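You operate a simulated robot arm through the tools that you are given. There is no shell and no other tool. Be economical: measure what you need, move in short steps, check, and stop when the job is done.

Carry out the task below with a simulated robot arm. There is one attempt and no reset: what you move stays moved.

## Task
Open the cart foam tray, take the grey cup and leave it in the foam pocket marked l and shut the tray again. Then stack the charger labelled "72 V" from the lower board of the kit table on top of the charger that says "48 V". Then take the white card and put it on top of the toner cartridge on the lower board of the kit table. Do these in the order given.

Only the result counts: the job must be done as asked and must still hold three seconds after the hand-in. Knocking over, shifting, dropping, spilling or breaking anything else fails it.

## Robot
A 7-joint arm with a fingered hand on a trunk, on a base that drives. Base frame: it is fixed to the floor where the robot stands at the start and does not move with it; the origin is under the middle of the robot, x ahead of it, y to its left, z up. Readings come in mm, degrees, newtons and seconds.
With the tool pointing down near the work surface it reaches from about 100 to 620 mm from the robot's upright axis, wherever it stands. Its first joint turns from -69.0 to 172.0 degrees. Places, roughly: cart foam tray [800, 300, 700]; charger [1500, -1250, 500]; foam pocket marked L [800, 100, 700]; grey cup (7x7x7 cm) [1400, -1200, 900]; toner cartridge [1750, -750, 500]; white card [1750, -750, 1000]. Payload 3.2 kg.
Tool frame: the origin (TCP) lies between the finger pads and is the grasp point; the fingertips stand 26 mm ahead of it; z points along the fingers, y is the line along which they close. Largest opening 88 mm; the body of the gripper starts 30 mm behind the TCP. The gripper is a hand of 5 fingers: y runs from the thumb to the fingers, the wrist lies at [-16, -108, -172] in the tool frame.
Orientation is told as [roll, pitch, yaw] about the base's x, y, z axes, in that order, counted from this pose: with the fingers straight down and the wrist toward the robot, the tool's x, y and z point along [0, 1, 0], [1, 0, 0] and [0, 0, -1] of the base frame.

## Interface
- The arm moves only by the tool servo_tool. Its argument "steps" is a list of rows, each a list of 6 numbers: the shift along the base's x, y, z in units of 50 mm (1.0 is 50 mm), then the turn, a rotation vector about the base's x, y, z in units of 5 degrees (1.0 is 5 degrees). In form: [[dx, dy, dz, ax, ay, az], ...]. A call has 1 to 8 rows; each row shifts and turns the commanded pose from where the row before left it. A call with a number of a shift or a turn outside -1 to 1 is refused whole. Each row takes 0.2 s and may step no farther than 50 mm and 8.6 degrees from the row before; otherwise, the whole call is refused. Where a pose cannot be reached the arm comes as near as it can. A force on the tool above 40 N (or 10 N above the force at the start of the call, whichever is more), or a blocked arm, ends the call early, and 0.2 s more pass. In this call time passes only in rows, and 0.2 s behind the last. The reply holds the time, the measured pose of the TCP, the force on the tool along the base axes, the opening and the grip force, in the units named above and with some noise, with the torque about the TCP (base axes, N m) and any sound that the robot's microphone picked up, and new pictures: "show" is both (left out), scene, wrist or none.
- Cameras (640 x 400 px; columns grow to the right, rows downward): "scene" is now at [131.3, -8.8, 1295.3]; the picture's right is [-0.02, -1.00, -0.00], its down [-0.80, 0.02, -0.59] and it looks along [0.59, -0.01, -0.80] (base axes); focal length 265 px, centre (320, 200). "wrist" rides on the gripper at [67, -98, -117] in the tool frame; the picture's right is [-0.71, 0.33, -0.62], its down [-0.65, -0.65, 0.39] and it looks along [-0.28, 0.68, 0.68] (tool axes); focal length 234 px, centre (320, 200). There is no depth. A picture from a camera that has moved, and an enlarged one, comes with that camera's place and axes in the base frame and with its lens. The place of the scene camera against the robot may be out by one fixed shift of up to 25 mm in any direction.
- slide_trunk(by): slides the trunk up (or, below 0, down) by that many mm; the arm and the scene camera ride with it, the base frame stays. It gives what a move gives, with no picture.
- roll_base(legs): drives the robot by 1 to 6 legs, each [ahead, left, turn to the left] in mm, mm and degrees, along the robot's own axes; the way and the turn of a leg run together, so that a leg with both is an arc; at most 1500 mm and 180 degrees a leg. The arm and the cameras ride along, it lands a little off, and it stops where it bumps. It gives what a move gives, and a new picture of the scene camera.
- move_fingers(index, middle, ring, little, thumb_bend, thumb_turn): sets how far each is bent, from 0 (flat) to 1 (curled in); at 0.3 the hand is open as for a grip, at 0.7 the pads meet at the TCP. One left out holds its place. A second passes; each finger stops where it meets its share of the squeeze, and holds until it gets a number again. It is the only way to open and close the hand. It gives what a move gives, with no picture; readings hold the bend of each and the force on index, middle, ring, little, thumb and palm. thumb_turn goes from beside the hand (0) to across from the fingers (1), as for a grip.
- head_to(pan, tilt): turns the head with the scene camera to pan (to the left, within 86 degrees either way) and tilt (down, from -29 to 69), counted from straight ahead of the robot. It gives what a move gives, and a new picture of the scene camera.
- zoom(camera, box): a new picture of the part [left, top, right, bottom] of that camera's present view, enlarged. No time passes.
- close_job(): hands the job in; it is judged then, once.

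Go step by step. Nothing tells you exact positions but the pictures and the camera data: compare them with the known pose of the tool, close in by small moves and look again before you grip or let go. The budget is 165 turns and 260 pictures, counting those below and the enlarged ones. Unless the task says otherwise, let go and move clear before handing in.

The tools are called after "Emit:" as name(argument=value, ...) on one line, values as JSON. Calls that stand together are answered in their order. servo_tool: Moves the arm, as the interface text tells. Its arguments: {"type":"object","properties":{"steps":{"type":"array","items":{"type":"array","items":{"type":"number"}}},"show":{"type":"string","enum":["both","scene","wrist","none"]}},"required":["steps"]} The other tools are called the same way: slide_trunk (by) slides the trunk up or down; move_fingers (index, middle, ring, little, thumb_bend, thumb_turn) moves the fingers one by one; roll_base (legs) drives the base; head_to (pan, tilt) turns the head that bears the scene camera; zoom (camera, box) takes an enlarged picture of a part of a camera's view; close_job () hands the job in.

At the start:

```text
time: 0.0
tcp_pos: [521.7, -152.9, 941.7]
tool_rot: [-0.1, -0.1, 0.1]
wrist_force: [0.0, -0.2, 0.4]
wrist_torque: [0.01, 0.0, -0.01]
gripper_width: 87.6
grip_force: 0.1
shape: jaw
bend: [0.3, 0.3, 0.3, 0.3, 0.3, 0.97]
finger forces: [0.0, 0.0, 0.0, 0.1, 0.1, 0.1]
trunk travel left (down, up): [-645.0, 195.0]
robot x, y, heading: [-1.4, -0.1, -0.3]
head pan, tilt: [-1.4, 53.5]
```

scene: 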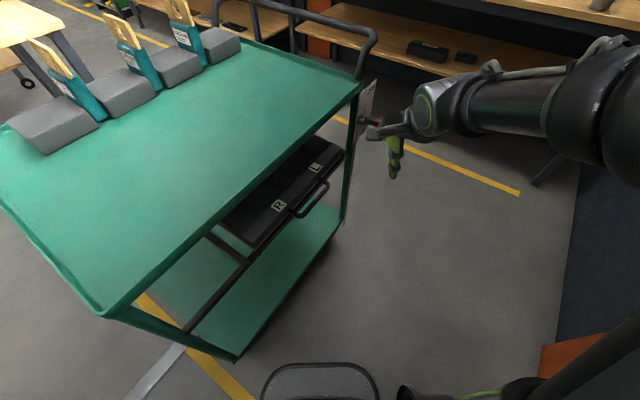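
wrist: 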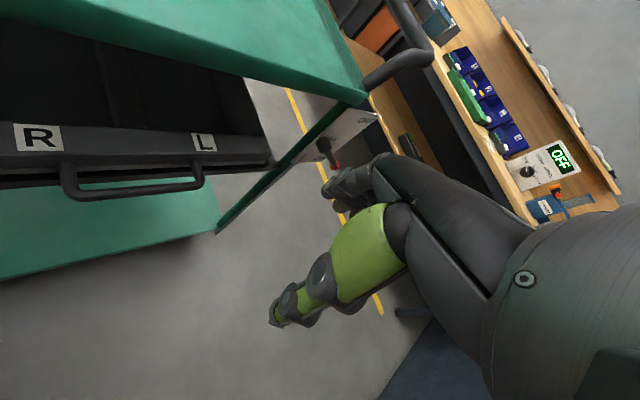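

I see the green cart with a drawer (marked R and L) under its top, and the kit table behind to the right. First I look around with the head.

Emit:
head_to(pan=0, tilt=30)

Emit:
head_to(pan=-45, tilt=25)

```text
time: 0.9
tcp_pos: [520.5, -153.9, 941.5]
tool_rot: [0.0, 0.0, 0.1]
wrist_force: [-0.3, 0.1, 0.0]
wrist_torque: [-0.02, 0.0, 0.01]
gripper_width: 87.8
grip_force: 0.1
shape: jaw
bend: [0.3, 0.3, 0.3, 0.3, 0.3, 0.97]
finger forces: [0.0, 0.1, 0.0, 0.0, 0.0, 0.0]
trunk travel left (down, up): [-645.0, 195.0]
robot x, y, heading: [-1.6, -0.9, -0.1]
head pan, tilt: [0.0, 30.0]
camera scene: at [148.2, -7.0, 1329.4], right [0.0, -1.0, 0.0], down [-0.5, 0.0, -0.87], along [0.87, 0.0, -0.5], focal length 265 px, centre (320, 200)
```

scene: 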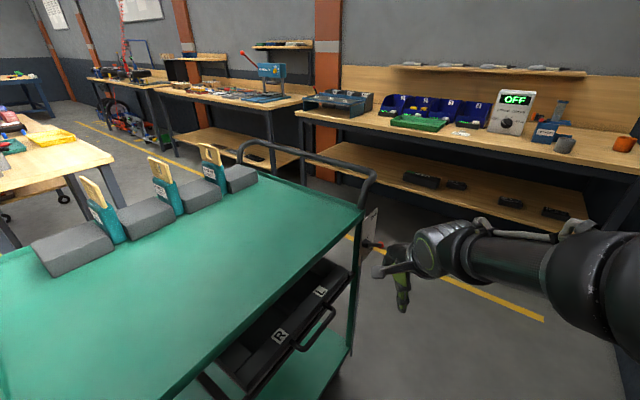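

```text
time: 2.0
tcp_pos: [521.1, -153.9, 942.3]
tool_rot: [0.0, 0.0, -0.1]
wrist_force: [0.7, -0.3, 0.0]
wrist_torque: [0.03, 0.01, -0.01]
gripper_width: 87.9
grip_force: 0.1
shape: jaw
bend: [0.3, 0.3, 0.3, 0.3, 0.3, 0.97]
finger forces: [0.0, 0.0, 0.0, 0.1, 0.0, 0.1]
trunk travel left (down, up): [-645.0, 195.0]
robot x, y, heading: [-2.4, -3.2, -0.0]
head pan, tilt: [-45.0, 25.0]
camera scene: at [123.0, -72.1, 1337.4], right [-0.71, -0.71, 0.0], down [-0.3, 0.3, -0.91], along [0.64, -0.64, -0.42], focal length 265 px, centre (320, 200)
```

scene: 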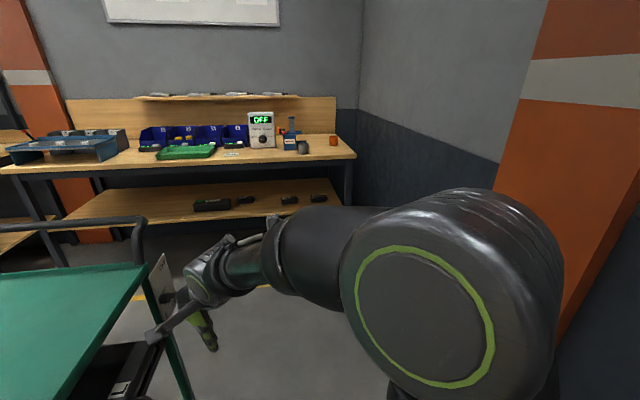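

Emit:
zoom(camera="scene", box=[130, 80, 360, 224])

Emit:
head_to(pan=15, tilt=60)

```text
2.78 times, centred on (245, 152) of scene
camera zoom: at [123.0, -72.1, 1337.4], right [-0.71, -0.71, 0.0], down [-0.3, 0.3, -0.91], along [0.64, -0.64, -0.42], focal length 736 px, centre (528, 333)
```

zoom: 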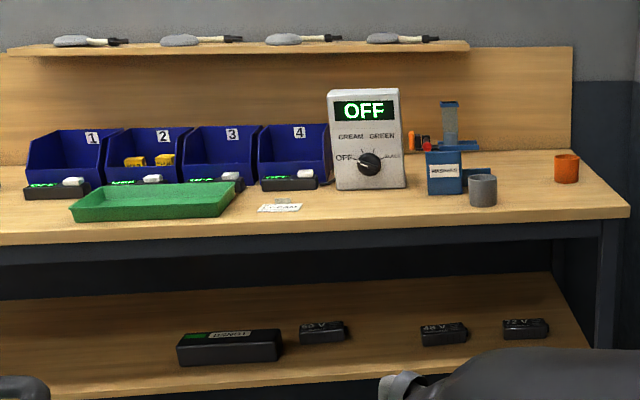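

```text
time: 3.3
tcp_pos: [521.6, -153.7, 942.0]
tool_rot: [0.0, 0.0, 0.0]
wrist_force: [-0.7, -0.2, 0.4]
wrist_torque: [0.03, 0.01, 0.01]
gripper_width: 87.5
grip_force: 0.0
shape: jaw
bend: [0.3, 0.3, 0.3, 0.3, 0.3, 0.97]
finger forces: [0.0, 0.0, 0.1, 0.0, 0.0, 0.0]
trunk travel left (down, up): [-645.0, 195.0]
robot x, y, heading: [2.3, 0.8, 0.2]
head pan, tilt: [15.0, 60.0]
camera scene: at [122.2, 10.2, 1287.4], right [0.26, -0.97, 0.0], down [-0.84, -0.22, -0.5], along [0.48, 0.13, -0.87], focal length 265 px, centre (320, 200)
```

scene: 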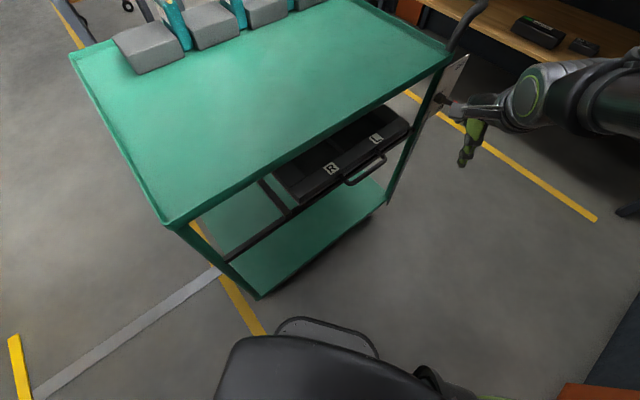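

There is a panel with a red thing on the cart's right end; I look closer at it and the tray.

Emit:
zoom(camera="wrist", box=[0, 80, 400, 280])

Emit:
zoom(camera="scene", box=[240, 40, 500, 220])

Emit:
zoom(camera="wrist", box=[270, 80, 420, 180])

```text
1.60 times, centred on (200, 180) of wrist
camera zoom: at [423.7, -86.9, 1059.2], right [0.33, -0.71, 0.62], down [-0.65, -0.65, -0.39], along [0.68, -0.28, -0.68], focal length 375 px, centre (512, 232)
```

zoom: 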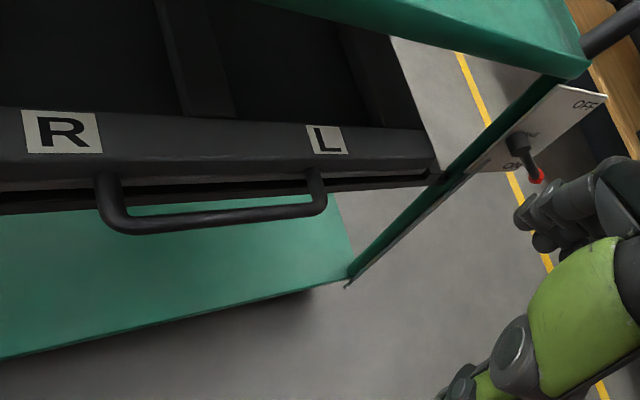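

```text
2.22 times, centred on (370, 130) of scene
camera zoom: at [122.2, 10.2, 1287.4], right [0.26, -0.97, 0.0], down [-0.84, -0.22, -0.5], along [0.48, 0.13, -0.87], focal length 589 px, centre (209, 356)
```

zoom: 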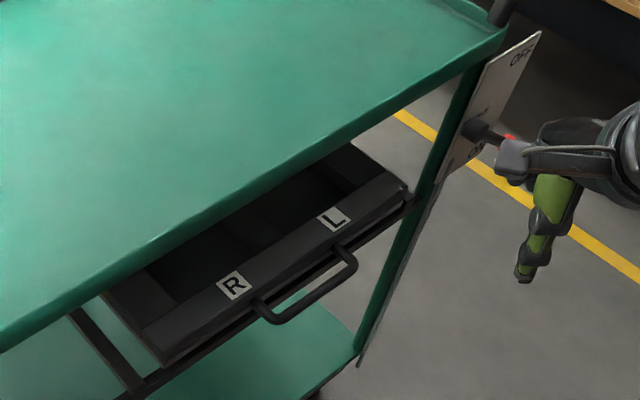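

```text
4.00 times, centred on (345, 130) of wrist
camera zoom: at [423.7, -86.9, 1059.2], right [0.33, -0.71, 0.62], down [-0.65, -0.65, -0.39], along [0.68, -0.28, -0.68], focal length 937 px, centre (220, 480)
```

zoom: 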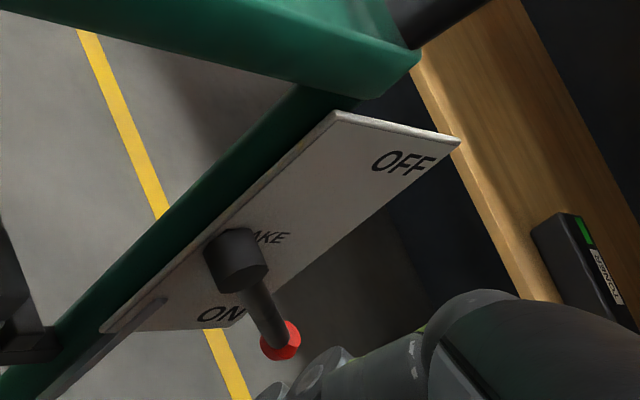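

The cart stands yawed about 40° with its drawer facing toward (-x,-y), handle near (575, 15, 680). I retract the arm, then drive to face the drawer squarely.

Emit:
servo_tool(steps=[[-1, 0, 0, 0, 0, 0], [-1, 0, 0, 0, 0, 0], [-1, 0, 0, 0, 0, 0], [-0.6, 0, 0, 0, 0, 0]], show="none")

Emit:
roll_base(legs=[[150, -500, 0], [0, 0, 50]])

```text
time: 4.3
tcp_pos: [503.0, -149.7, 929.7]
tool_rot: [1.4, 3.9, 1.4]
wrist_force: [-0.4, -0.6, -0.4]
wrist_torque: [0.03, -0.01, -0.03]
gripper_width: 87.9
grip_force: 0.1
shape: jaw
bend: [0.3, 0.3, 0.3, 0.3, 0.3, 0.97]
finger forces: [0.0, 0.0, 0.0, 0.1, 0.1, 0.0]
out of reach, approached as far as the arm can: row 1, 2, 3, 4
trunk travel left (down, up): [-645.0, 195.0]
robot x, y, heading: [1.4, 0.9, 0.0]
head pan, tilt: [15.0, 60.0]
```

```text
time: 9.7
tcp_pos: [582.3, -205.5, 929.8]
tool_rot: [1.0, 4.0, 53.1]
wrist_force: [-0.6, 0.4, -0.2]
wrist_torque: [-0.03, 0.02, 0.02]
gripper_width: 88.0
grip_force: 0.2
shape: jaw
bend: [0.3, 0.3, 0.3, 0.3, 0.3, 0.97]
finger forces: [0.1, 0.0, 0.1, 0.0, 0.0, 0.1]
trunk travel left (down, up): [-645.0, 195.0]
robot x, y, heading: [153.8, -506.9, 51.6]
head pan, tilt: [15.0, 60.0]
camera scene: at [218.6, -412.8, 1287.3], right [0.92, -0.4, 0.0], down [-0.35, -0.79, -0.5], along [0.2, 0.46, -0.87], focal length 265 px, centre (320, 200)
```

scene: 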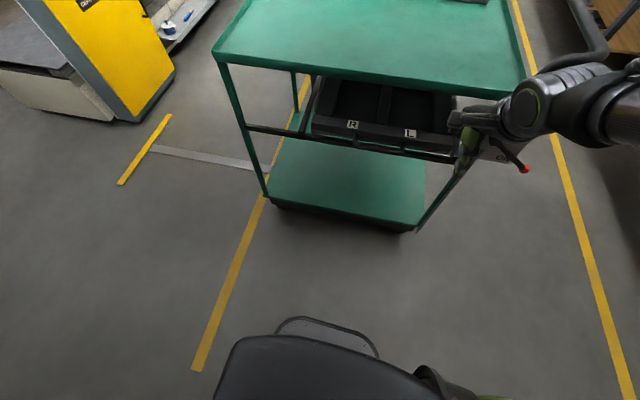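

The cart front is now nearly square (cart front normal at heading ≈54°). I zoom on the drawer and the brake panel.

Emit:
zoom(camera="scene", box=[280, 60, 540, 220])

Emit:
zoom(camera="wrist", box=[0, 0, 640, 400])

```text
2.46 times, centred on (410, 140) of scene
camera zoom: at [218.6, -412.8, 1287.3], right [0.92, -0.4, 0.0], down [-0.35, -0.79, -0.5], along [0.2, 0.46, -0.87], focal length 652 px, centre (98, 348)
```

zoom: 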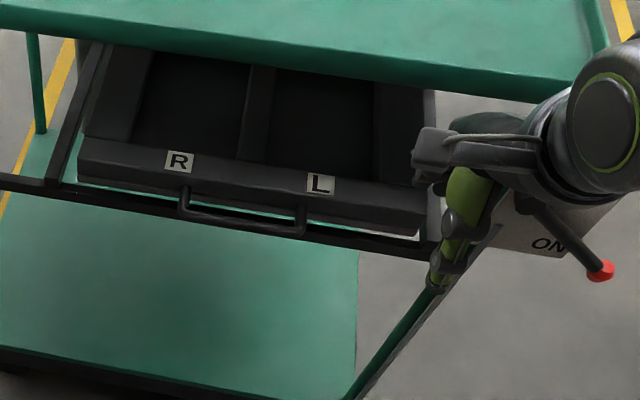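

```text
1.00 times, centred on (320, 200) of wrist (not enlarged: the box is as wide or as high as the picture)
camera zoom: at [476.6, -237.5, 1055.1], right [0.8, -0.13, 0.59], down [0.1, -0.93, -0.36], along [0.59, 0.34, -0.73], focal length 234 px, centre (320, 200)
```

zoom: 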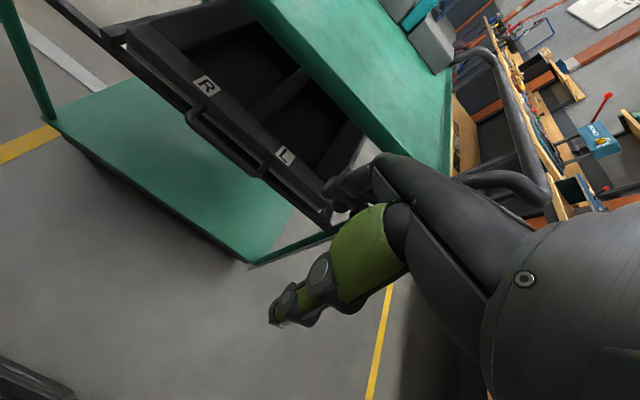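

The handle bar sits near (575, 15, 695), slightly proud of the cart top's edge (top ≈ z 880). I square the heading, lower the trunk, and tilt the hand 45° forward to grip the bar.

Emit:
roll_base(legs=[[-60, 0, 2.4]])

Emit:
slide_trunk(by=-200)

Emit:
servo_tool(steps=[[0, 0, 0, 1, -0.727, 0], [0, 0, 0, 1, -0.727, 0], [0, 0, 0, 1, -0.727, 0], [0, 0, 0, 1, -0.727, 0], [0, 0, 0, 1, -0.727, 0], [0, 0, 0, 1, -0.727, 0], [0, 0, 0, 1, -0.727, 0]], show="both")

```text
time: 10.6
tcp_pos: [532.1, -237.0, 930.1]
tool_rot: [1.1, 4.0, 55.3]
wrist_force: [0.2, 0.3, 0.5]
wrist_torque: [0.01, 0.01, 0.01]
gripper_width: 88.0
grip_force: 0.1
shape: jaw
bend: [0.3, 0.3, 0.3, 0.3, 0.3, 0.97]
finger forces: [0.0, 0.0, 0.0, 0.1, 0.1, 0.0]
trunk travel left (down, up): [-645.0, 195.0]
robot x, y, heading: [113.8, -556.5, 53.8]
head pan, tilt: [15.0, 60.0]
camera scene: at [177.1, -459.6, 1287.5], right [0.93, -0.36, 0.0], down [-0.31, -0.81, -0.5], along [0.18, 0.47, -0.87], focal length 265 px, centre (320, 200)
```

scene: 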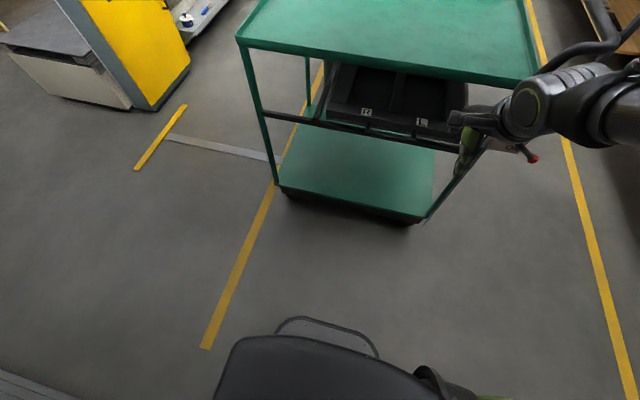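

```text
time: 12.8
tcp_pos: [532.5, -235.4, 729.2]
tool_rot: [1.0, 4.0, 55.3]
wrist_force: [1.3, -0.5, -0.6]
wrist_torque: [0.0, -0.04, -0.03]
gripper_width: 87.9
grip_force: 0.1
shape: jaw
bend: [0.3, 0.3, 0.3, 0.3, 0.3, 0.97]
finger forces: [0.0, 0.0, 0.0, 0.1, 0.0, 0.1]
trunk travel left (down, up): [-445.0, 395.0]
robot x, y, heading: [114.6, -555.4, 53.7]
head pan, tilt: [15.0, 60.0]
```

```text
time: 14.4
tcp_pos: [532.1, -236.0, 731.1]
tool_rot: [0.0, -36.3, 55.6]
wrist_force: [0.0, 0.1, -0.1]
wrist_torque: [-0.01, 0.0, -0.01]
gripper_width: 88.0
grip_force: 0.1
shape: jaw
bend: [0.3, 0.3, 0.3, 0.3, 0.3, 0.97]
finger forces: [0.0, 0.0, 0.0, 0.1, 0.1, 0.1]
out of reach, approached as far as the arm can: row 7
trunk travel left (down, up): [-445.0, 395.0]
robot x, y, heading: [117.2, -553.5, 53.6]
head pan, tilt: [15.0, 60.0]
camera scene: at [177.2, -458.6, 1087.4], right [0.93, -0.36, 0.0], down [-0.31, -0.81, -0.5], along [0.18, 0.47, -0.87], focal length 265 px, centre (320, 200)
camera wrist: at [393.7, -320.6, 767.9], right [0.53, -0.48, 0.7], down [0.37, -0.61, -0.7], along [0.77, 0.63, -0.14], focal length 234 px, centre (320, 200)
```

scene: 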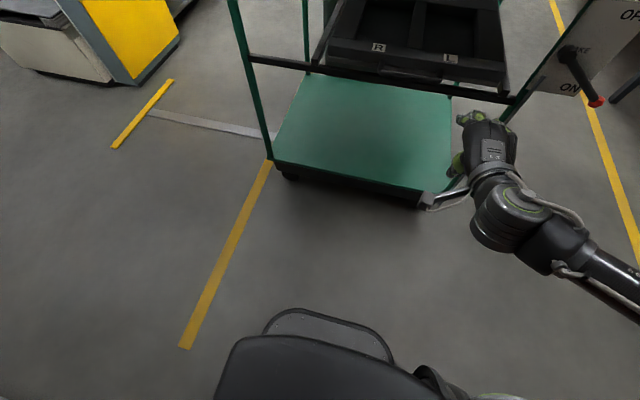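
wrist: 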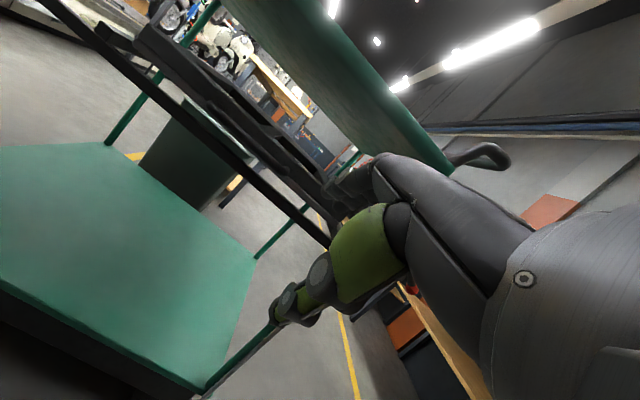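

Emit:
head_to(pan=-5, tilt=40)

Emit:
zoom(camera="scene", box=[200, 50, 460, 210])

```text
time: 15.2
tcp_pos: [533.1, -235.4, 731.7]
tool_rot: [0.1, -36.2, 55.6]
wrist_force: [1.3, 0.5, 1.0]
wrist_torque: [-0.06, -0.01, 0.02]
gripper_width: 87.7
grip_force: 0.1
shape: jaw
bend: [0.3, 0.3, 0.3, 0.3, 0.3, 0.97]
finger forces: [0.1, 0.0, 0.0, 0.1, 0.0, 0.1]
trunk travel left (down, up): [-445.0, 395.0]
robot x, y, heading: [115.7, -552.6, 53.8]
head pan, tilt: [-5.0, 40.0]
camera scene: at [209.6, -456.9, 1114.0], right [0.75, -0.66, 0.0], down [-0.42, -0.48, -0.77], along [0.5, 0.58, -0.64], focal length 265 px, centre (320, 200)
```

scene: 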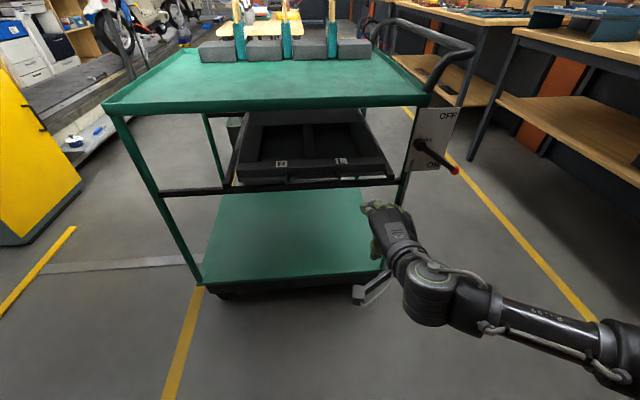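

```text
2.46 times, centred on (330, 130) of scene
camera zoom: at [209.6, -456.9, 1114.0], right [0.75, -0.66, 0.0], down [-0.42, -0.48, -0.77], along [0.5, 0.58, -0.64], focal length 652 px, centre (295, 372)
```

zoom: 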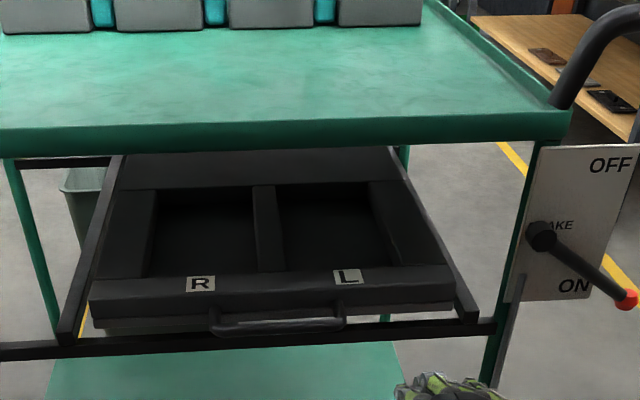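

Brake lever points to ON, good. Handle centre ≈ (573, 0, 700). I line the hand up laterally, half-close the fingers, and drive up.

Emit:
servo_tool(steps=[[-0.573, 0.413, 0.333, 0, 0, 0], [-0.573, 0.413, 0.333, 0, 0, 0], [-0.573, 0.413, 0.333, 0, 0, 0]], show="none")

Emit:
move_fingers(index=0.48, middle=0.48, ring=0.48, little=0.48, thumb_bend=0.4)

Emit:
roll_base(legs=[[140, 0, 0]])

Emit:
zoom(camera="wrist", box=[0, 0, 640, 400])

```text
time: 16.0
tcp_pos: [445.8, -176.6, 780.1]
tool_rot: [0.1, -36.0, 55.6]
wrist_force: [-0.5, -0.2, 0.2]
wrist_torque: [0.02, -0.01, 0.0]
gripper_width: 88.1
grip_force: 0.2
shape: jaw
bend: [0.3, 0.3, 0.3, 0.3, 0.3, 0.97]
finger forces: [0.1, 0.1, 0.0, 0.1, 0.0, 0.1]
trunk travel left (down, up): [-445.0, 395.0]
robot x, y, heading: [118.7, -552.5, 53.7]
head pan, tilt: [-5.0, 40.0]
```

```text
time: 17.0
tcp_pos: [444.0, -176.0, 779.5]
tool_rot: [0.1, -36.2, 55.5]
wrist_force: [-0.3, -0.3, 0.5]
wrist_torque: [-0.01, 0.02, -0.02]
gripper_width: 59.2
grip_force: 0.1
shape: fingers
bend: [0.48, 0.48, 0.48, 0.48, 0.4, 0.97]
finger forces: [0.0, 0.0, 0.1, 0.1, 0.0, 0.0]
trunk travel left (down, up): [-445.0, 395.0]
robot x, y, heading: [117.0, -555.3, 53.9]
head pan, tilt: [-5.0, 40.0]
```

```text
time: 18.4
tcp_pos: [529.5, -61.4, 779.7]
tool_rot: [0.1, -36.1, 55.7]
wrist_force: [0.1, -0.2, 0.3]
wrist_torque: [0.02, 0.02, 0.02]
gripper_width: 59.0
grip_force: 0.1
shape: fingers
bend: [0.48, 0.48, 0.48, 0.48, 0.4, 0.97]
finger forces: [0.0, 0.1, 0.0, 0.0, 0.1, 0.0]
trunk travel left (down, up): [-445.0, 395.0]
robot x, y, heading: [200.8, -441.4, 54.0]
head pan, tilt: [-5.0, 40.0]
camera scene: at [293.9, -341.5, 1114.0], right [0.75, -0.66, 0.0], down [-0.42, -0.48, -0.77], along [0.5, 0.58, -0.64], focal length 265 px, centre (320, 200)
```

scene: 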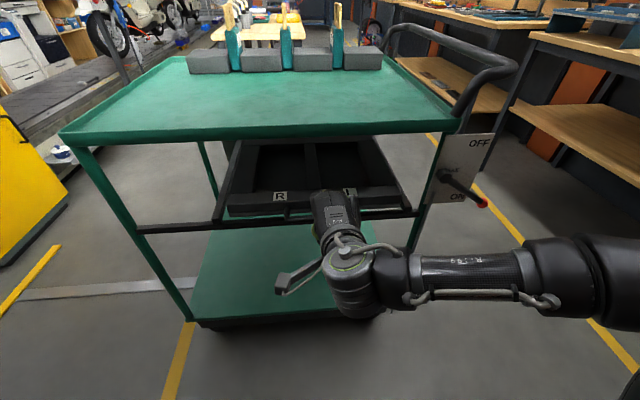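

```text
1.00 times, centred on (320, 200) of wrist (not enlarged: the box is as wide or as high as the picture)
camera zoom: at [390.6, -145.4, 817.5], right [0.53, -0.48, 0.7], down [0.37, -0.61, -0.7], along [0.76, 0.63, -0.15], focal length 234 px, centre (320, 200)
```

zoom: 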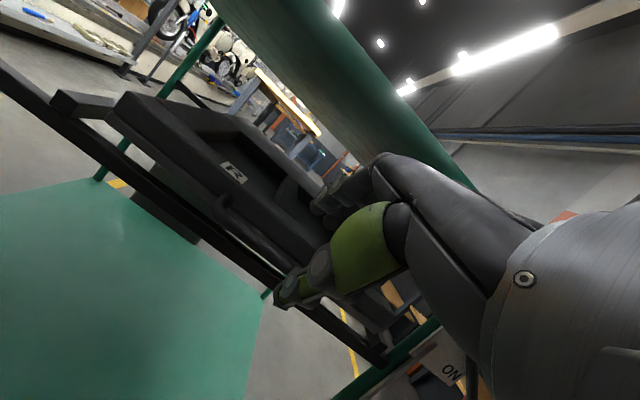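

Emit:
zoom(camera="wrist", box=[140, 120, 460, 320])

Emit:
zoom(camera="scene", box=[200, 120, 440, 270])

```text
2.00 times, centred on (300, 220) of wrist
camera zoom: at [390.6, -145.4, 817.5], right [0.53, -0.48, 0.7], down [0.37, -0.61, -0.7], along [0.76, 0.63, -0.15], focal length 468 px, centre (360, 160)
```

zoom: 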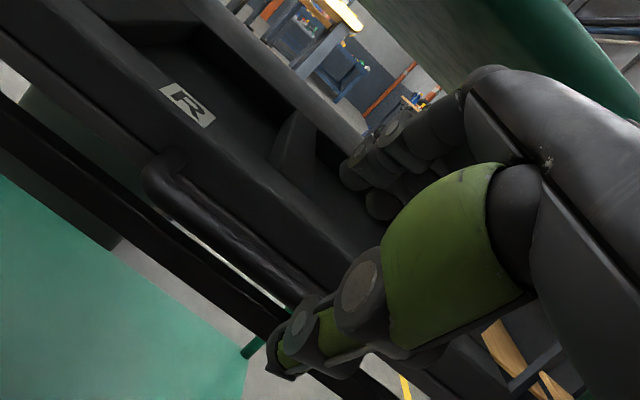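

```text
2.67 times, centred on (320, 195) of scene
camera zoom: at [293.9, -341.5, 1114.0], right [0.75, -0.66, 0.0], down [-0.42, -0.48, -0.77], along [0.5, 0.58, -0.64], focal length 707 px, centre (320, 213)
```

zoom: 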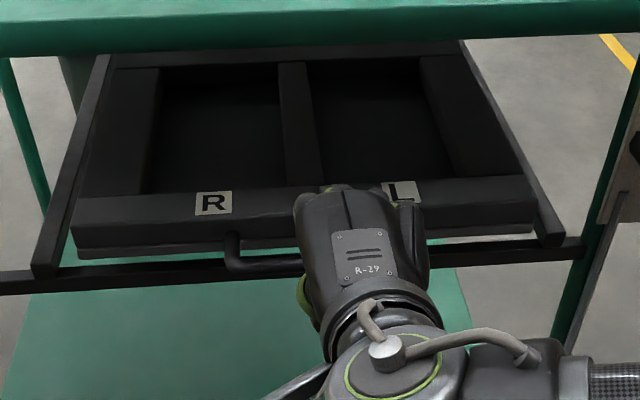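

Emit:
servo_tool(steps=[[0.22, 0.36, -0.25, 0, 0, 0], [0.22, 0.36, -0.25, 0, 0, 0]], show="none")

Emit:
zoom(camera="wrist", box=[140, 120, 460, 320])

Emit:
zoom(camera="scene", box=[200, 120, 440, 270])

```text
time: 19.0
tcp_pos: [551.5, -25.9, 755.3]
tool_rot: [0.1, -36.0, 55.7]
wrist_force: [-1.0, 0.3, 0.2]
wrist_torque: [0.04, -0.03, 0.0]
gripper_width: 59.2
grip_force: 0.0
shape: fingers
bend: [0.48, 0.48, 0.48, 0.48, 0.4, 0.97]
finger forces: [0.0, 0.1, 0.1, 0.0, 0.0, 0.0]
trunk travel left (down, up): [-445.0, 395.0]
robot x, y, heading: [198.1, -439.6, 53.7]
head pan, tilt: [-5.0, 40.0]
```

```text
2.00 times, centred on (300, 220) of wrist
camera zoom: at [412.7, -110.2, 792.7], right [0.53, -0.48, 0.7], down [0.37, -0.61, -0.7], along [0.76, 0.63, -0.15], focal length 468 px, centre (360, 160)
```

zoom: 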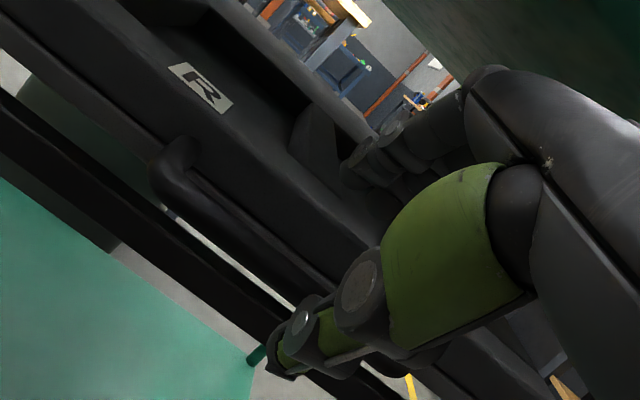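

```text
2.67 times, centred on (320, 195) of scene
camera zoom: at [293.6, -341.7, 1114.1], right [0.75, -0.66, 0.0], down [-0.42, -0.48, -0.77], along [0.5, 0.58, -0.64], focal length 707 px, centre (320, 213)
```

zoom: 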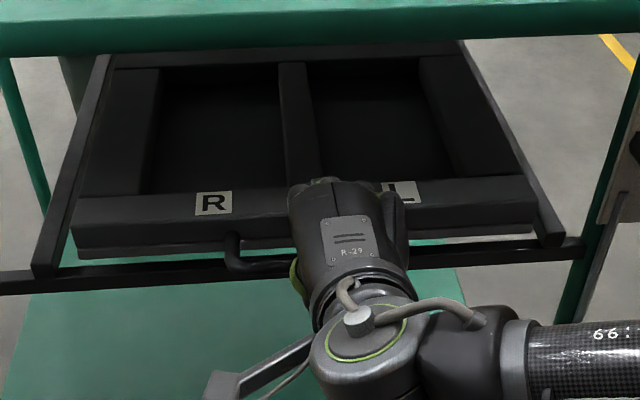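

The bar lies about 60 mm ahead along the finger direction, centred. I advance in two parts along the tool axis.

Emit:
servo_tool(steps=[[0.16, 0.22, -0.36, 0, 0, 0], [0.16, 0.22, -0.36, 0, 0, 0]], show="none")

Emit:
zoom(camera="wrist", box=[140, 120, 460, 320])

```text
time: 19.6
tcp_pos: [567.4, -4.9, 719.1]
tool_rot: [0.1, -36.2, 55.7]
wrist_force: [-1.2, -1.1, 0.3]
wrist_torque: [-0.02, 0.01, 0.0]
gripper_width: 59.1
grip_force: 0.3
shape: fingers
bend: [0.48, 0.49, 0.49, 0.48, 0.4, 0.97]
finger forces: [0.0, 0.4, 0.3, 0.1, 0.0, 0.0]
trunk travel left (down, up): [-445.0, 395.0]
robot x, y, heading: [200.9, -440.5, 54.1]
head pan, tilt: [-5.0, 40.0]
```

```text
2.00 times, centred on (300, 220) of wrist
camera zoom: at [429.0, -89.2, 756.0], right [0.53, -0.48, 0.7], down [0.37, -0.61, -0.7], along [0.76, 0.63, -0.15], focal length 468 px, centre (360, 160)
```

zoom: 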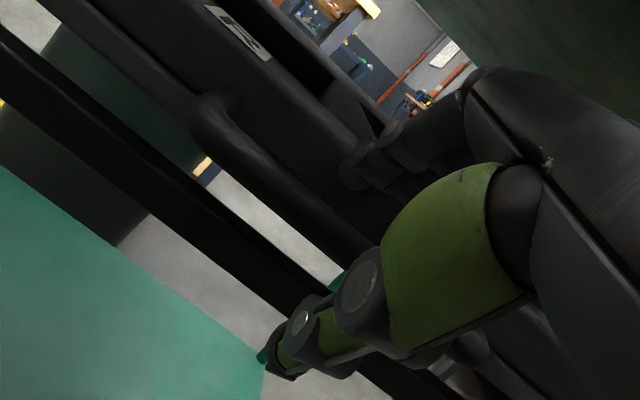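

Emit:
servo_tool(steps=[[0, 0, -0.24, 0, 0, 0]], show="none")

Emit:
zoom(camera="wrist", box=[140, 120, 460, 320])

```text
time: 20.0
tcp_pos: [566.6, -3.8, 706.8]
tool_rot: [0.1, -36.2, 55.7]
wrist_force: [-1.1, -0.3, -1.2]
wrist_torque: [0.04, -0.02, 0.03]
gripper_width: 59.1
grip_force: 0.1
shape: fingers
bend: [0.48, 0.49, 0.48, 0.48, 0.4, 0.97]
finger forces: [0.1, 0.4, 0.1, 0.0, 0.0, 0.0]
trunk travel left (down, up): [-445.0, 395.0]
robot x, y, heading: [198.4, -436.5, 54.1]
head pan, tilt: [-5.0, 40.0]
```

```text
2.00 times, centred on (300, 220) of wrist
camera zoom: at [428.2, -89.1, 744.8], right [0.53, -0.48, 0.7], down [0.37, -0.61, -0.7], along [0.76, 0.63, -0.15], focal length 468 px, centre (360, 160)
```

zoom: 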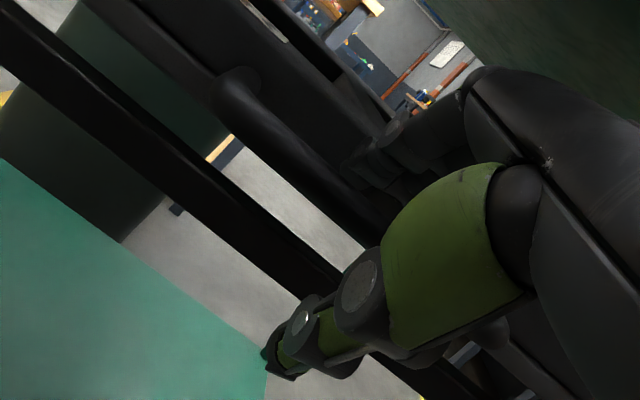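

Emit:
move_fingers(index=0.8, middle=0.8, ring=0.8, little=0.8, thumb_bend=0.8)

Emit:
zoom(camera="wrist", box=[140, 120, 460, 320])

```text
time: 21.0
tcp_pos: [566.8, -4.2, 704.1]
tool_rot: [0.1, -35.9, 55.8]
wrist_force: [-1.9, -0.4, -16.3]
wrist_torque: [0.1, -0.03, 0.74]
gripper_width: 1.5
grip_force: 21.9
shape: fingers
bend: [0.79, 0.79, 0.79, 0.78, 0.62, 0.96]
finger forces: [0.1, 4.3, 6.6, 11.3, 21.0, 0.0]
trunk travel left (down, up): [-445.0, 395.0]
robot x, y, heading: [198.9, -441.9, 53.9]
head pan, tilt: [-5.0, 40.0]
```

```text
2.00 times, centred on (300, 220) of wrist
camera zoom: at [428.7, -88.4, 742.5], right [0.53, -0.48, 0.7], down [0.37, -0.62, -0.7], along [0.76, 0.63, -0.15], focal length 468 px, centre (360, 160)
```

zoom: 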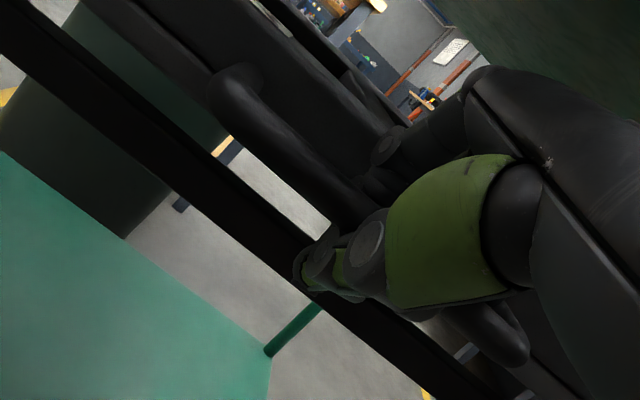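

Emit:
servo_tool(steps=[[-0.235, -0.324, 0, 0, 0, 0], [-0.235, -0.324, 0, 0, 0, 0]], show="scene")

```text
time: 21.6
tcp_pos: [544.5, -35.6, 705.0]
tool_rot: [0.1, -35.7, 55.7]
wrist_force: [-0.2, -0.9, -21.0]
wrist_torque: [0.16, 0.01, 0.77]
gripper_width: 1.2
grip_force: 24.3
shape: fingers
bend: [0.79, 0.79, 0.79, 0.78, 0.62, 0.96]
finger forces: [4.1, 4.5, 7.0, 11.1, 22.0, 0.0]
trunk travel left (down, up): [-445.0, 395.0]
robot x, y, heading: [201.6, -441.1, 53.8]
head pan, tilt: [-5.0, 40.0]
camera scene: at [295.6, -339.7, 1113.6], right [0.75, -0.66, 0.0], down [-0.42, -0.49, -0.76], along [0.5, 0.58, -0.65], focal length 265 px, centre (320, 200)
```

scene: 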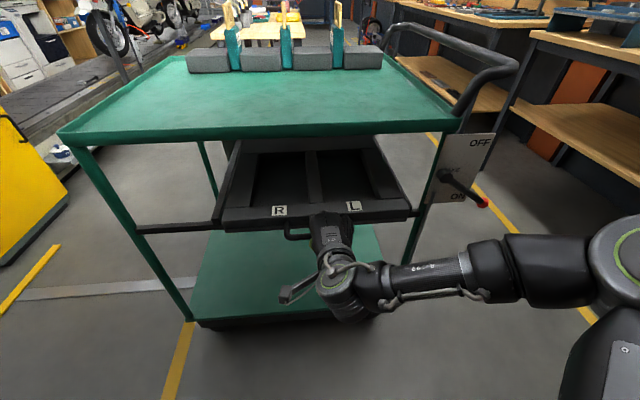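

The drawer follows the hand and the cart stays. I keep pulling.

Emit:
servo_tool(steps=[[-0.41, -0.565, 0, 0, 0, 0], [-0.41, -0.565, 0, 0, 0, 0], [-0.41, -0.565, 0, 0, 0, 0]], show="scene")

```text
time: 22.4
tcp_pos: [486.7, -85.4, 700.0]
tool_rot: [0.2, -36.3, 55.3]
wrist_force: [13.7, -7.0, -10.1]
wrist_torque: [0.12, -0.02, 0.63]
gripper_width: 0.9
grip_force: 11.2
shape: fingers
bend: [0.79, 0.8, 0.8, 0.79, 0.63, 0.99]
finger forces: [0.0, 0.1, 1.7, 8.3, 12.5, 0.0]
out of reach, approached as far as the arm can: row 2, 3
trunk travel left (down, up): [-445.0, 395.0]
robot x, y, heading: [196.7, -438.1, 53.5]
head pan, tilt: [-5.0, 40.0]
camera scene: at [295.9, -342.0, 1114.1], right [0.75, -0.66, 0.0], down [-0.42, -0.48, -0.77], along [0.5, 0.58, -0.64], focal length 265 px, centre (320, 200)
```

scene: 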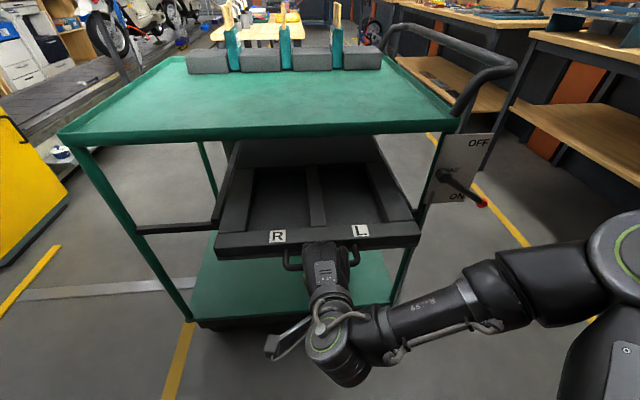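

The arm reached its inner limit, so I pull the rest by driving the base straight back.

Emit:
roll_base(legs=[[-140, -8, 0]])

```text
time: 23.7
tcp_pos: [406.8, -202.1, 700.0]
tool_rot: [0.1, -36.1, 55.9]
wrist_force: [-5.2, 4.6, -9.9]
wrist_torque: [0.1, -0.05, 0.33]
gripper_width: 0.4
grip_force: 11.8
shape: fingers
bend: [0.79, 0.8, 0.8, 0.79, 0.64, 0.96]
finger forces: [0.0, 0.0, 1.4, 9.1, 11.9, 0.1]
trunk travel left (down, up): [-445.0, 395.0]
robot x, y, heading: [123.3, -558.9, 54.0]
head pan, tilt: [-5.0, 40.0]
camera scene: at [216.9, -458.2, 1113.9], right [0.75, -0.66, 0.0], down [-0.42, -0.49, -0.77], along [0.5, 0.58, -0.64], focal length 265 px, centre (320, 200)
```

scene: 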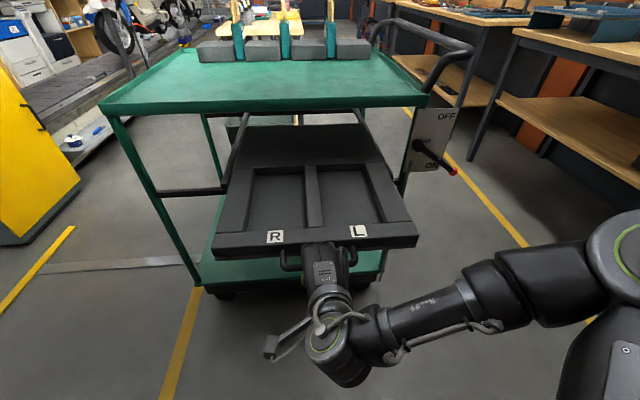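

The tray is open far enough. I let go of the handle and back the hand off.

Emit:
move_fingers(index=0.48, middle=0.48, ring=0.48, little=0.48, thumb_bend=0.4)

Emit:
servo_tool(steps=[[0, 0, 0.4, 0, 0, 0], [-0.17, -0.24, 0.4, 0, 0, 0], [-0.17, -0.24, 0.4, 0, 0, 0], [-0.17, -0.24, 0.4, 0, 0, 0], [-0.17, -0.24, 0.4, 0, 0, 0]], show="both")

```text
time: 24.7
tcp_pos: [408.2, -202.6, 700.5]
tool_rot: [0.1, -36.2, 55.8]
wrist_force: [0.2, -0.2, 0.2]
wrist_torque: [0.06, 0.02, -0.02]
gripper_width: 58.2
grip_force: 0.1
shape: fingers
bend: [0.48, 0.48, 0.48, 0.48, 0.4, 0.97]
finger forces: [0.1, 0.1, 0.0, 0.1, 0.0, 0.0]
trunk travel left (down, up): [-445.0, 395.0]
robot x, y, heading: [123.1, -554.6, 54.0]
head pan, tilt: [-5.0, 40.0]
```

```text
time: 25.9
tcp_pos: [374.3, -205.2, 804.1]
tool_rot: [0.1, -36.1, 55.8]
wrist_force: [-0.2, -0.2, 0.2]
wrist_torque: [0.0, 0.01, 0.0]
gripper_width: 58.4
grip_force: 0.0
shape: fingers
bend: [0.48, 0.48, 0.48, 0.48, 0.4, 0.97]
finger forces: [0.1, 0.0, 0.0, 0.0, 0.1, 0.0]
out of reach, approached as far as the arm can: row 2, 3, 4, 5
trunk travel left (down, up): [-445.0, 395.0]
robot x, y, heading: [124.5, -561.8, 54.2]
head pan, tilt: [-5.0, 40.0]
camera scene: at [216.7, -460.1, 1114.1], right [0.75, -0.66, 0.0], down [-0.42, -0.48, -0.77], along [0.5, 0.58, -0.64], focal length 265 px, centre (320, 200)
camera wrist: at [236.7, -290.9, 842.4], right [0.53, -0.48, 0.7], down [0.37, -0.61, -0.7], along [0.76, 0.63, -0.15], focal length 234 px, centre (320, 200)
```

scene: 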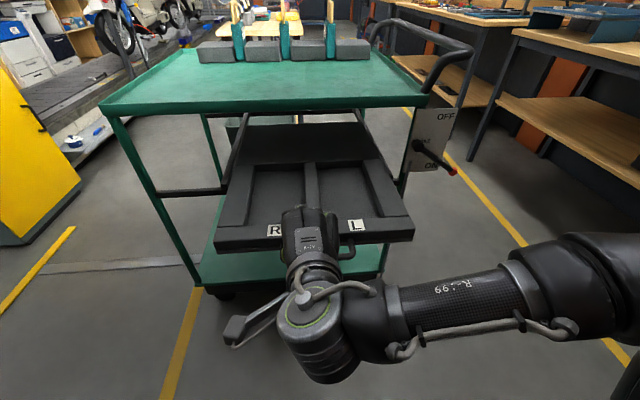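
wrist: 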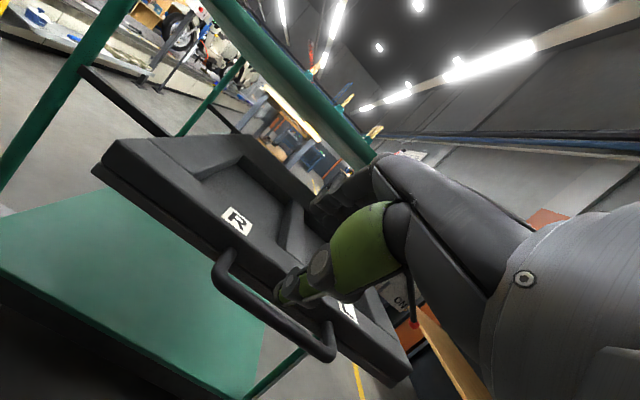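

Emit:
zoom(camera="scene", box=[200, 100, 440, 250])

Emit:
roll_base(legs=[[-220, 0, 0]])

```text
2.67 times, centred on (320, 175) of scene
camera zoom: at [216.7, -460.1, 1114.1], right [0.75, -0.66, 0.0], down [-0.42, -0.48, -0.77], along [0.5, 0.58, -0.64], focal length 707 px, centre (320, 267)
```

zoom: 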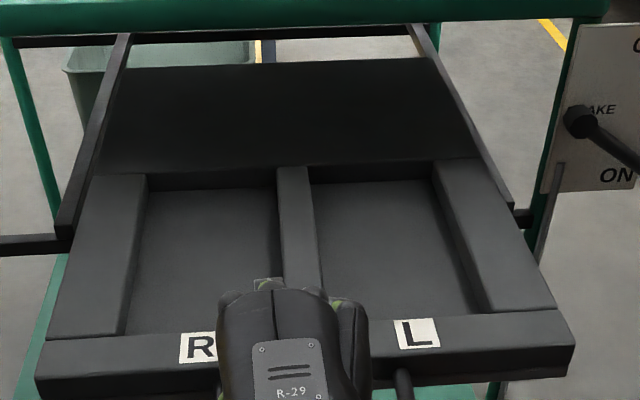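

```text
time: 26.9
tcp_pos: [350.7, -225.2, 805.2]
tool_rot: [0.1, -36.2, 56.5]
wrist_force: [-0.1, 0.1, 0.0]
wrist_torque: [-0.01, 0.0, 0.04]
gripper_width: 58.0
grip_force: 0.0
shape: fingers
bend: [0.48, 0.48, 0.48, 0.48, 0.4, 0.97]
finger forces: [0.1, 0.0, 0.0, 0.0, 0.1, 0.0]
trunk travel left (down, up): [-445.0, 395.0]
robot x, y, heading: [105.8, -581.4, 54.9]
head pan, tilt: [-5.0, 40.0]
stopped in leg 1: the robot was blocked; the commanded pose is now the measured one
camera scene: at [195.9, -482.7, 1114.0], right [0.76, -0.65, 0.0], down [-0.42, -0.49, -0.77], along [0.5, 0.58, -0.64], focal length 265 px, centre (320, 200)
```

scene: 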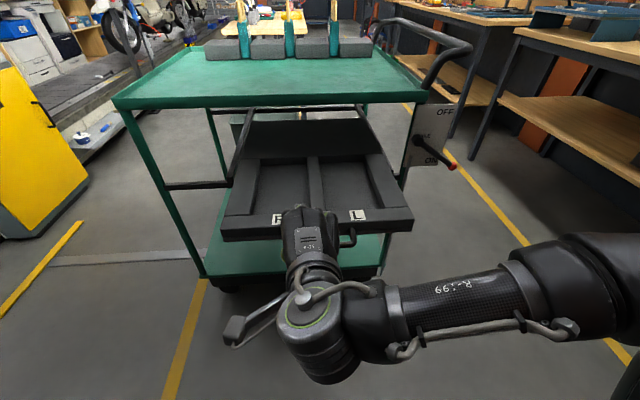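

The base is blocked behind; I look to the right before driving on.

Emit:
head_to(pan=-86, tilt=40)

Emit:
head_to(pan=86, tilt=50)

```text
time: 28.4
tcp_pos: [349.6, -226.8, 806.0]
tool_rot: [0.1, -36.2, 56.4]
wrist_force: [0.0, 0.8, 0.1]
wrist_torque: [-0.02, 0.04, -0.01]
gripper_width: 58.4
grip_force: 0.0
shape: fingers
bend: [0.48, 0.48, 0.48, 0.48, 0.4, 0.97]
finger forces: [0.0, 0.1, 0.0, 0.1, 0.1, 0.1]
trunk travel left (down, up): [-445.0, 395.0]
robot x, y, heading: [106.7, -581.9, 54.7]
head pan, tilt: [-85.9, 40.0]
camera scene: at [213.1, -592.0, 1114.1], right [-0.52, -0.85, 0.0], down [-0.55, 0.33, -0.77], along [0.65, -0.4, -0.64], focal length 265 px, centre (320, 200)
```

scene: 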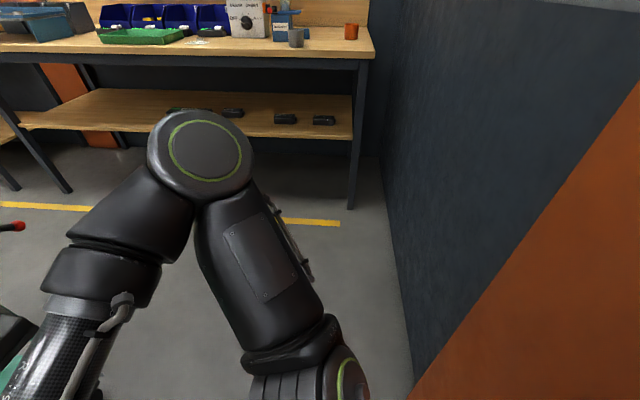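

```text
time: 31.0
tcp_pos: [349.9, -225.5, 805.6]
tool_rot: [0.1, -36.2, 56.4]
wrist_force: [-0.2, 0.2, 1.1]
wrist_torque: [0.0, -0.04, 0.03]
gripper_width: 58.4
grip_force: 0.1
shape: fingers
bend: [0.48, 0.48, 0.48, 0.48, 0.4, 0.97]
finger forces: [0.0, 0.0, 0.1, 0.1, 0.1, 0.0]
trunk travel left (down, up): [-445.0, 395.0]
robot x, y, heading: [99.0, -581.4, 54.6]
head pan, tilt: [85.9, 50.0]
camera scene: at [81.0, -498.8, 1099.9], right [0.64, 0.77, 0.0], down [0.59, -0.49, -0.64], along [-0.5, 0.41, -0.77], focal length 265 px, centre (320, 200)
```

scene: 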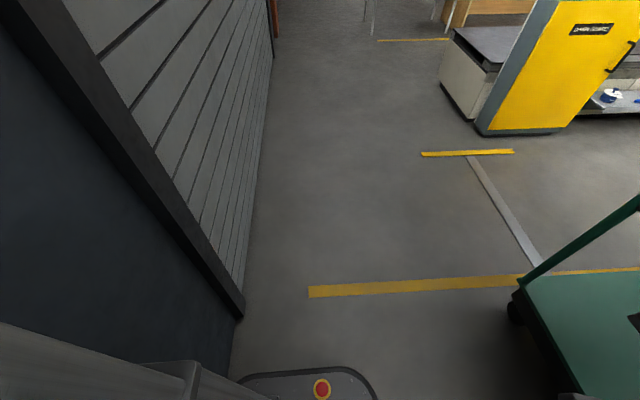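

That was the wall behind. I raise the trunk, side-step toward the kit table and turn to face it (heading ≈ -36.5°).

Emit:
slide_trunk(by=200)

Emit:
roll_base(legs=[[30, -280, 0], [200, -300, 0], [0, 0, -91]])

Emit:
head_to(pan=0, tilt=45)

```text
time: 33.2
tcp_pos: [351.5, -226.5, 1005.1]
tool_rot: [0.0, -36.1, 56.5]
wrist_force: [-0.1, 0.5, 0.3]
wrist_torque: [0.01, 0.02, 0.0]
gripper_width: 58.3
grip_force: 0.1
shape: fingers
bend: [0.48, 0.48, 0.48, 0.48, 0.4, 0.97]
finger forces: [0.1, 0.1, 0.0, 0.0, 0.0, 0.0]
trunk travel left (down, up): [-645.0, 195.0]
robot x, y, heading: [105.1, -583.8, 54.5]
head pan, tilt: [85.9, 50.0]
```

```text
time: 41.0
tcp_pos: [1064.3, -992.8, 1005.8]
tool_rot: [0.1, -36.1, -35.3]
wrist_force: [0.3, 0.0, 0.1]
wrist_torque: [-0.02, -0.02, -0.01]
gripper_width: 58.5
grip_force: 0.1
shape: fingers
bend: [0.48, 0.48, 0.48, 0.48, 0.4, 0.97]
finger forces: [0.0, 0.0, 0.0, 0.0, 0.1, 0.0]
trunk travel left (down, up): [-645.0, 195.0]
robot x, y, heading: [724.0, -731.8, -37.6]
head pan, tilt: [85.9, 50.0]
camera scene: at [816.8, -713.1, 1299.9], right [0.75, -0.66, 0.0], down [-0.51, -0.57, -0.64], along [0.43, 0.48, -0.77], focal length 265 px, centre (320, 200)
```

scene: 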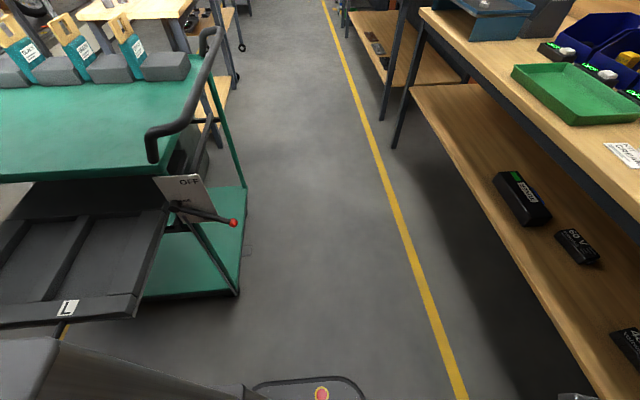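

```text
time: 42.6
tcp_pos: [1065.2, -992.1, 1005.2]
tool_rot: [0.1, -36.2, -35.4]
wrist_force: [-0.1, 0.0, 0.3]
wrist_torque: [0.01, -0.01, 0.01]
gripper_width: 58.7
grip_force: 0.0
shape: fingers
bend: [0.48, 0.48, 0.48, 0.48, 0.4, 0.97]
finger forces: [0.0, 0.0, 0.1, 0.0, 0.0, 0.0]
trunk travel left (down, up): [-645.0, 195.0]
robot x, y, heading: [721.4, -737.7, -37.3]
head pan, tilt: [0.0, 45.0]
camera scene: at [830.6, -820.1, 1306.8], right [-0.61, -0.8, 0.0], down [-0.56, 0.43, -0.71], along [0.56, -0.43, -0.71], focal length 265 px, centre (320, 200)
```

scene: 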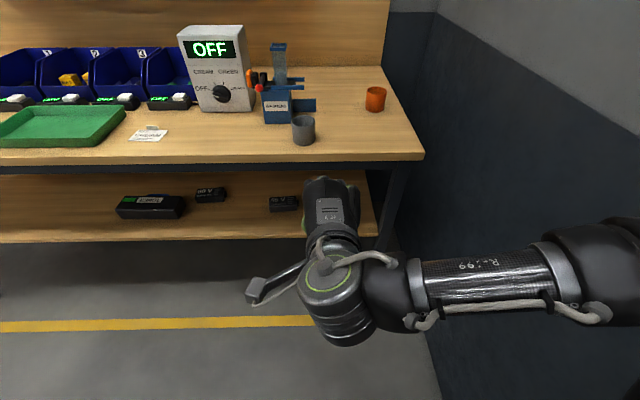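

Emit:
zoom(camera="scene", box=[220, 40, 420, 165])

Emit:
zoom(camera="wrist", box=[0, 0, 640, 400])

```text
3.20 times, centred on (320, 102) of scene
camera zoom: at [830.6, -820.1, 1306.8], right [-0.61, -0.8, 0.0], down [-0.56, 0.43, -0.71], along [0.56, -0.43, -0.71], focal length 848 px, centre (320, 512)
```

zoom: 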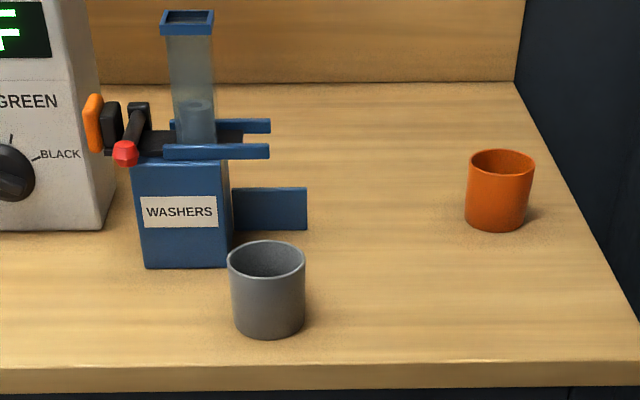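

```text
1.00 times, centred on (320, 200) of wrist (not enlarged: the box is as wide or as high as the picture)
camera zoom: at [982.5, -852.6, 1042.6], right [-0.49, -0.52, 0.7], down [-0.62, -0.36, -0.7], along [0.61, -0.78, -0.15], focal length 234 px, centre (320, 200)
```

zoom: 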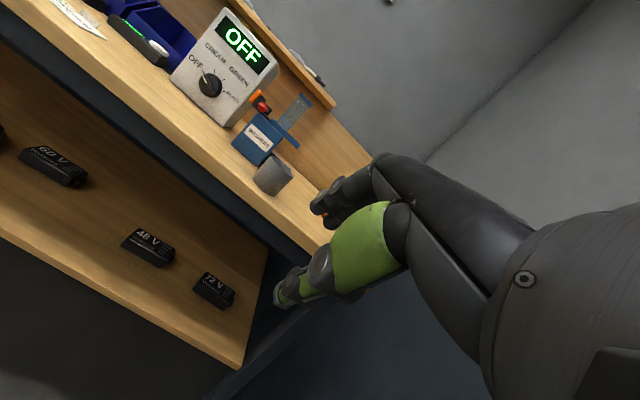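

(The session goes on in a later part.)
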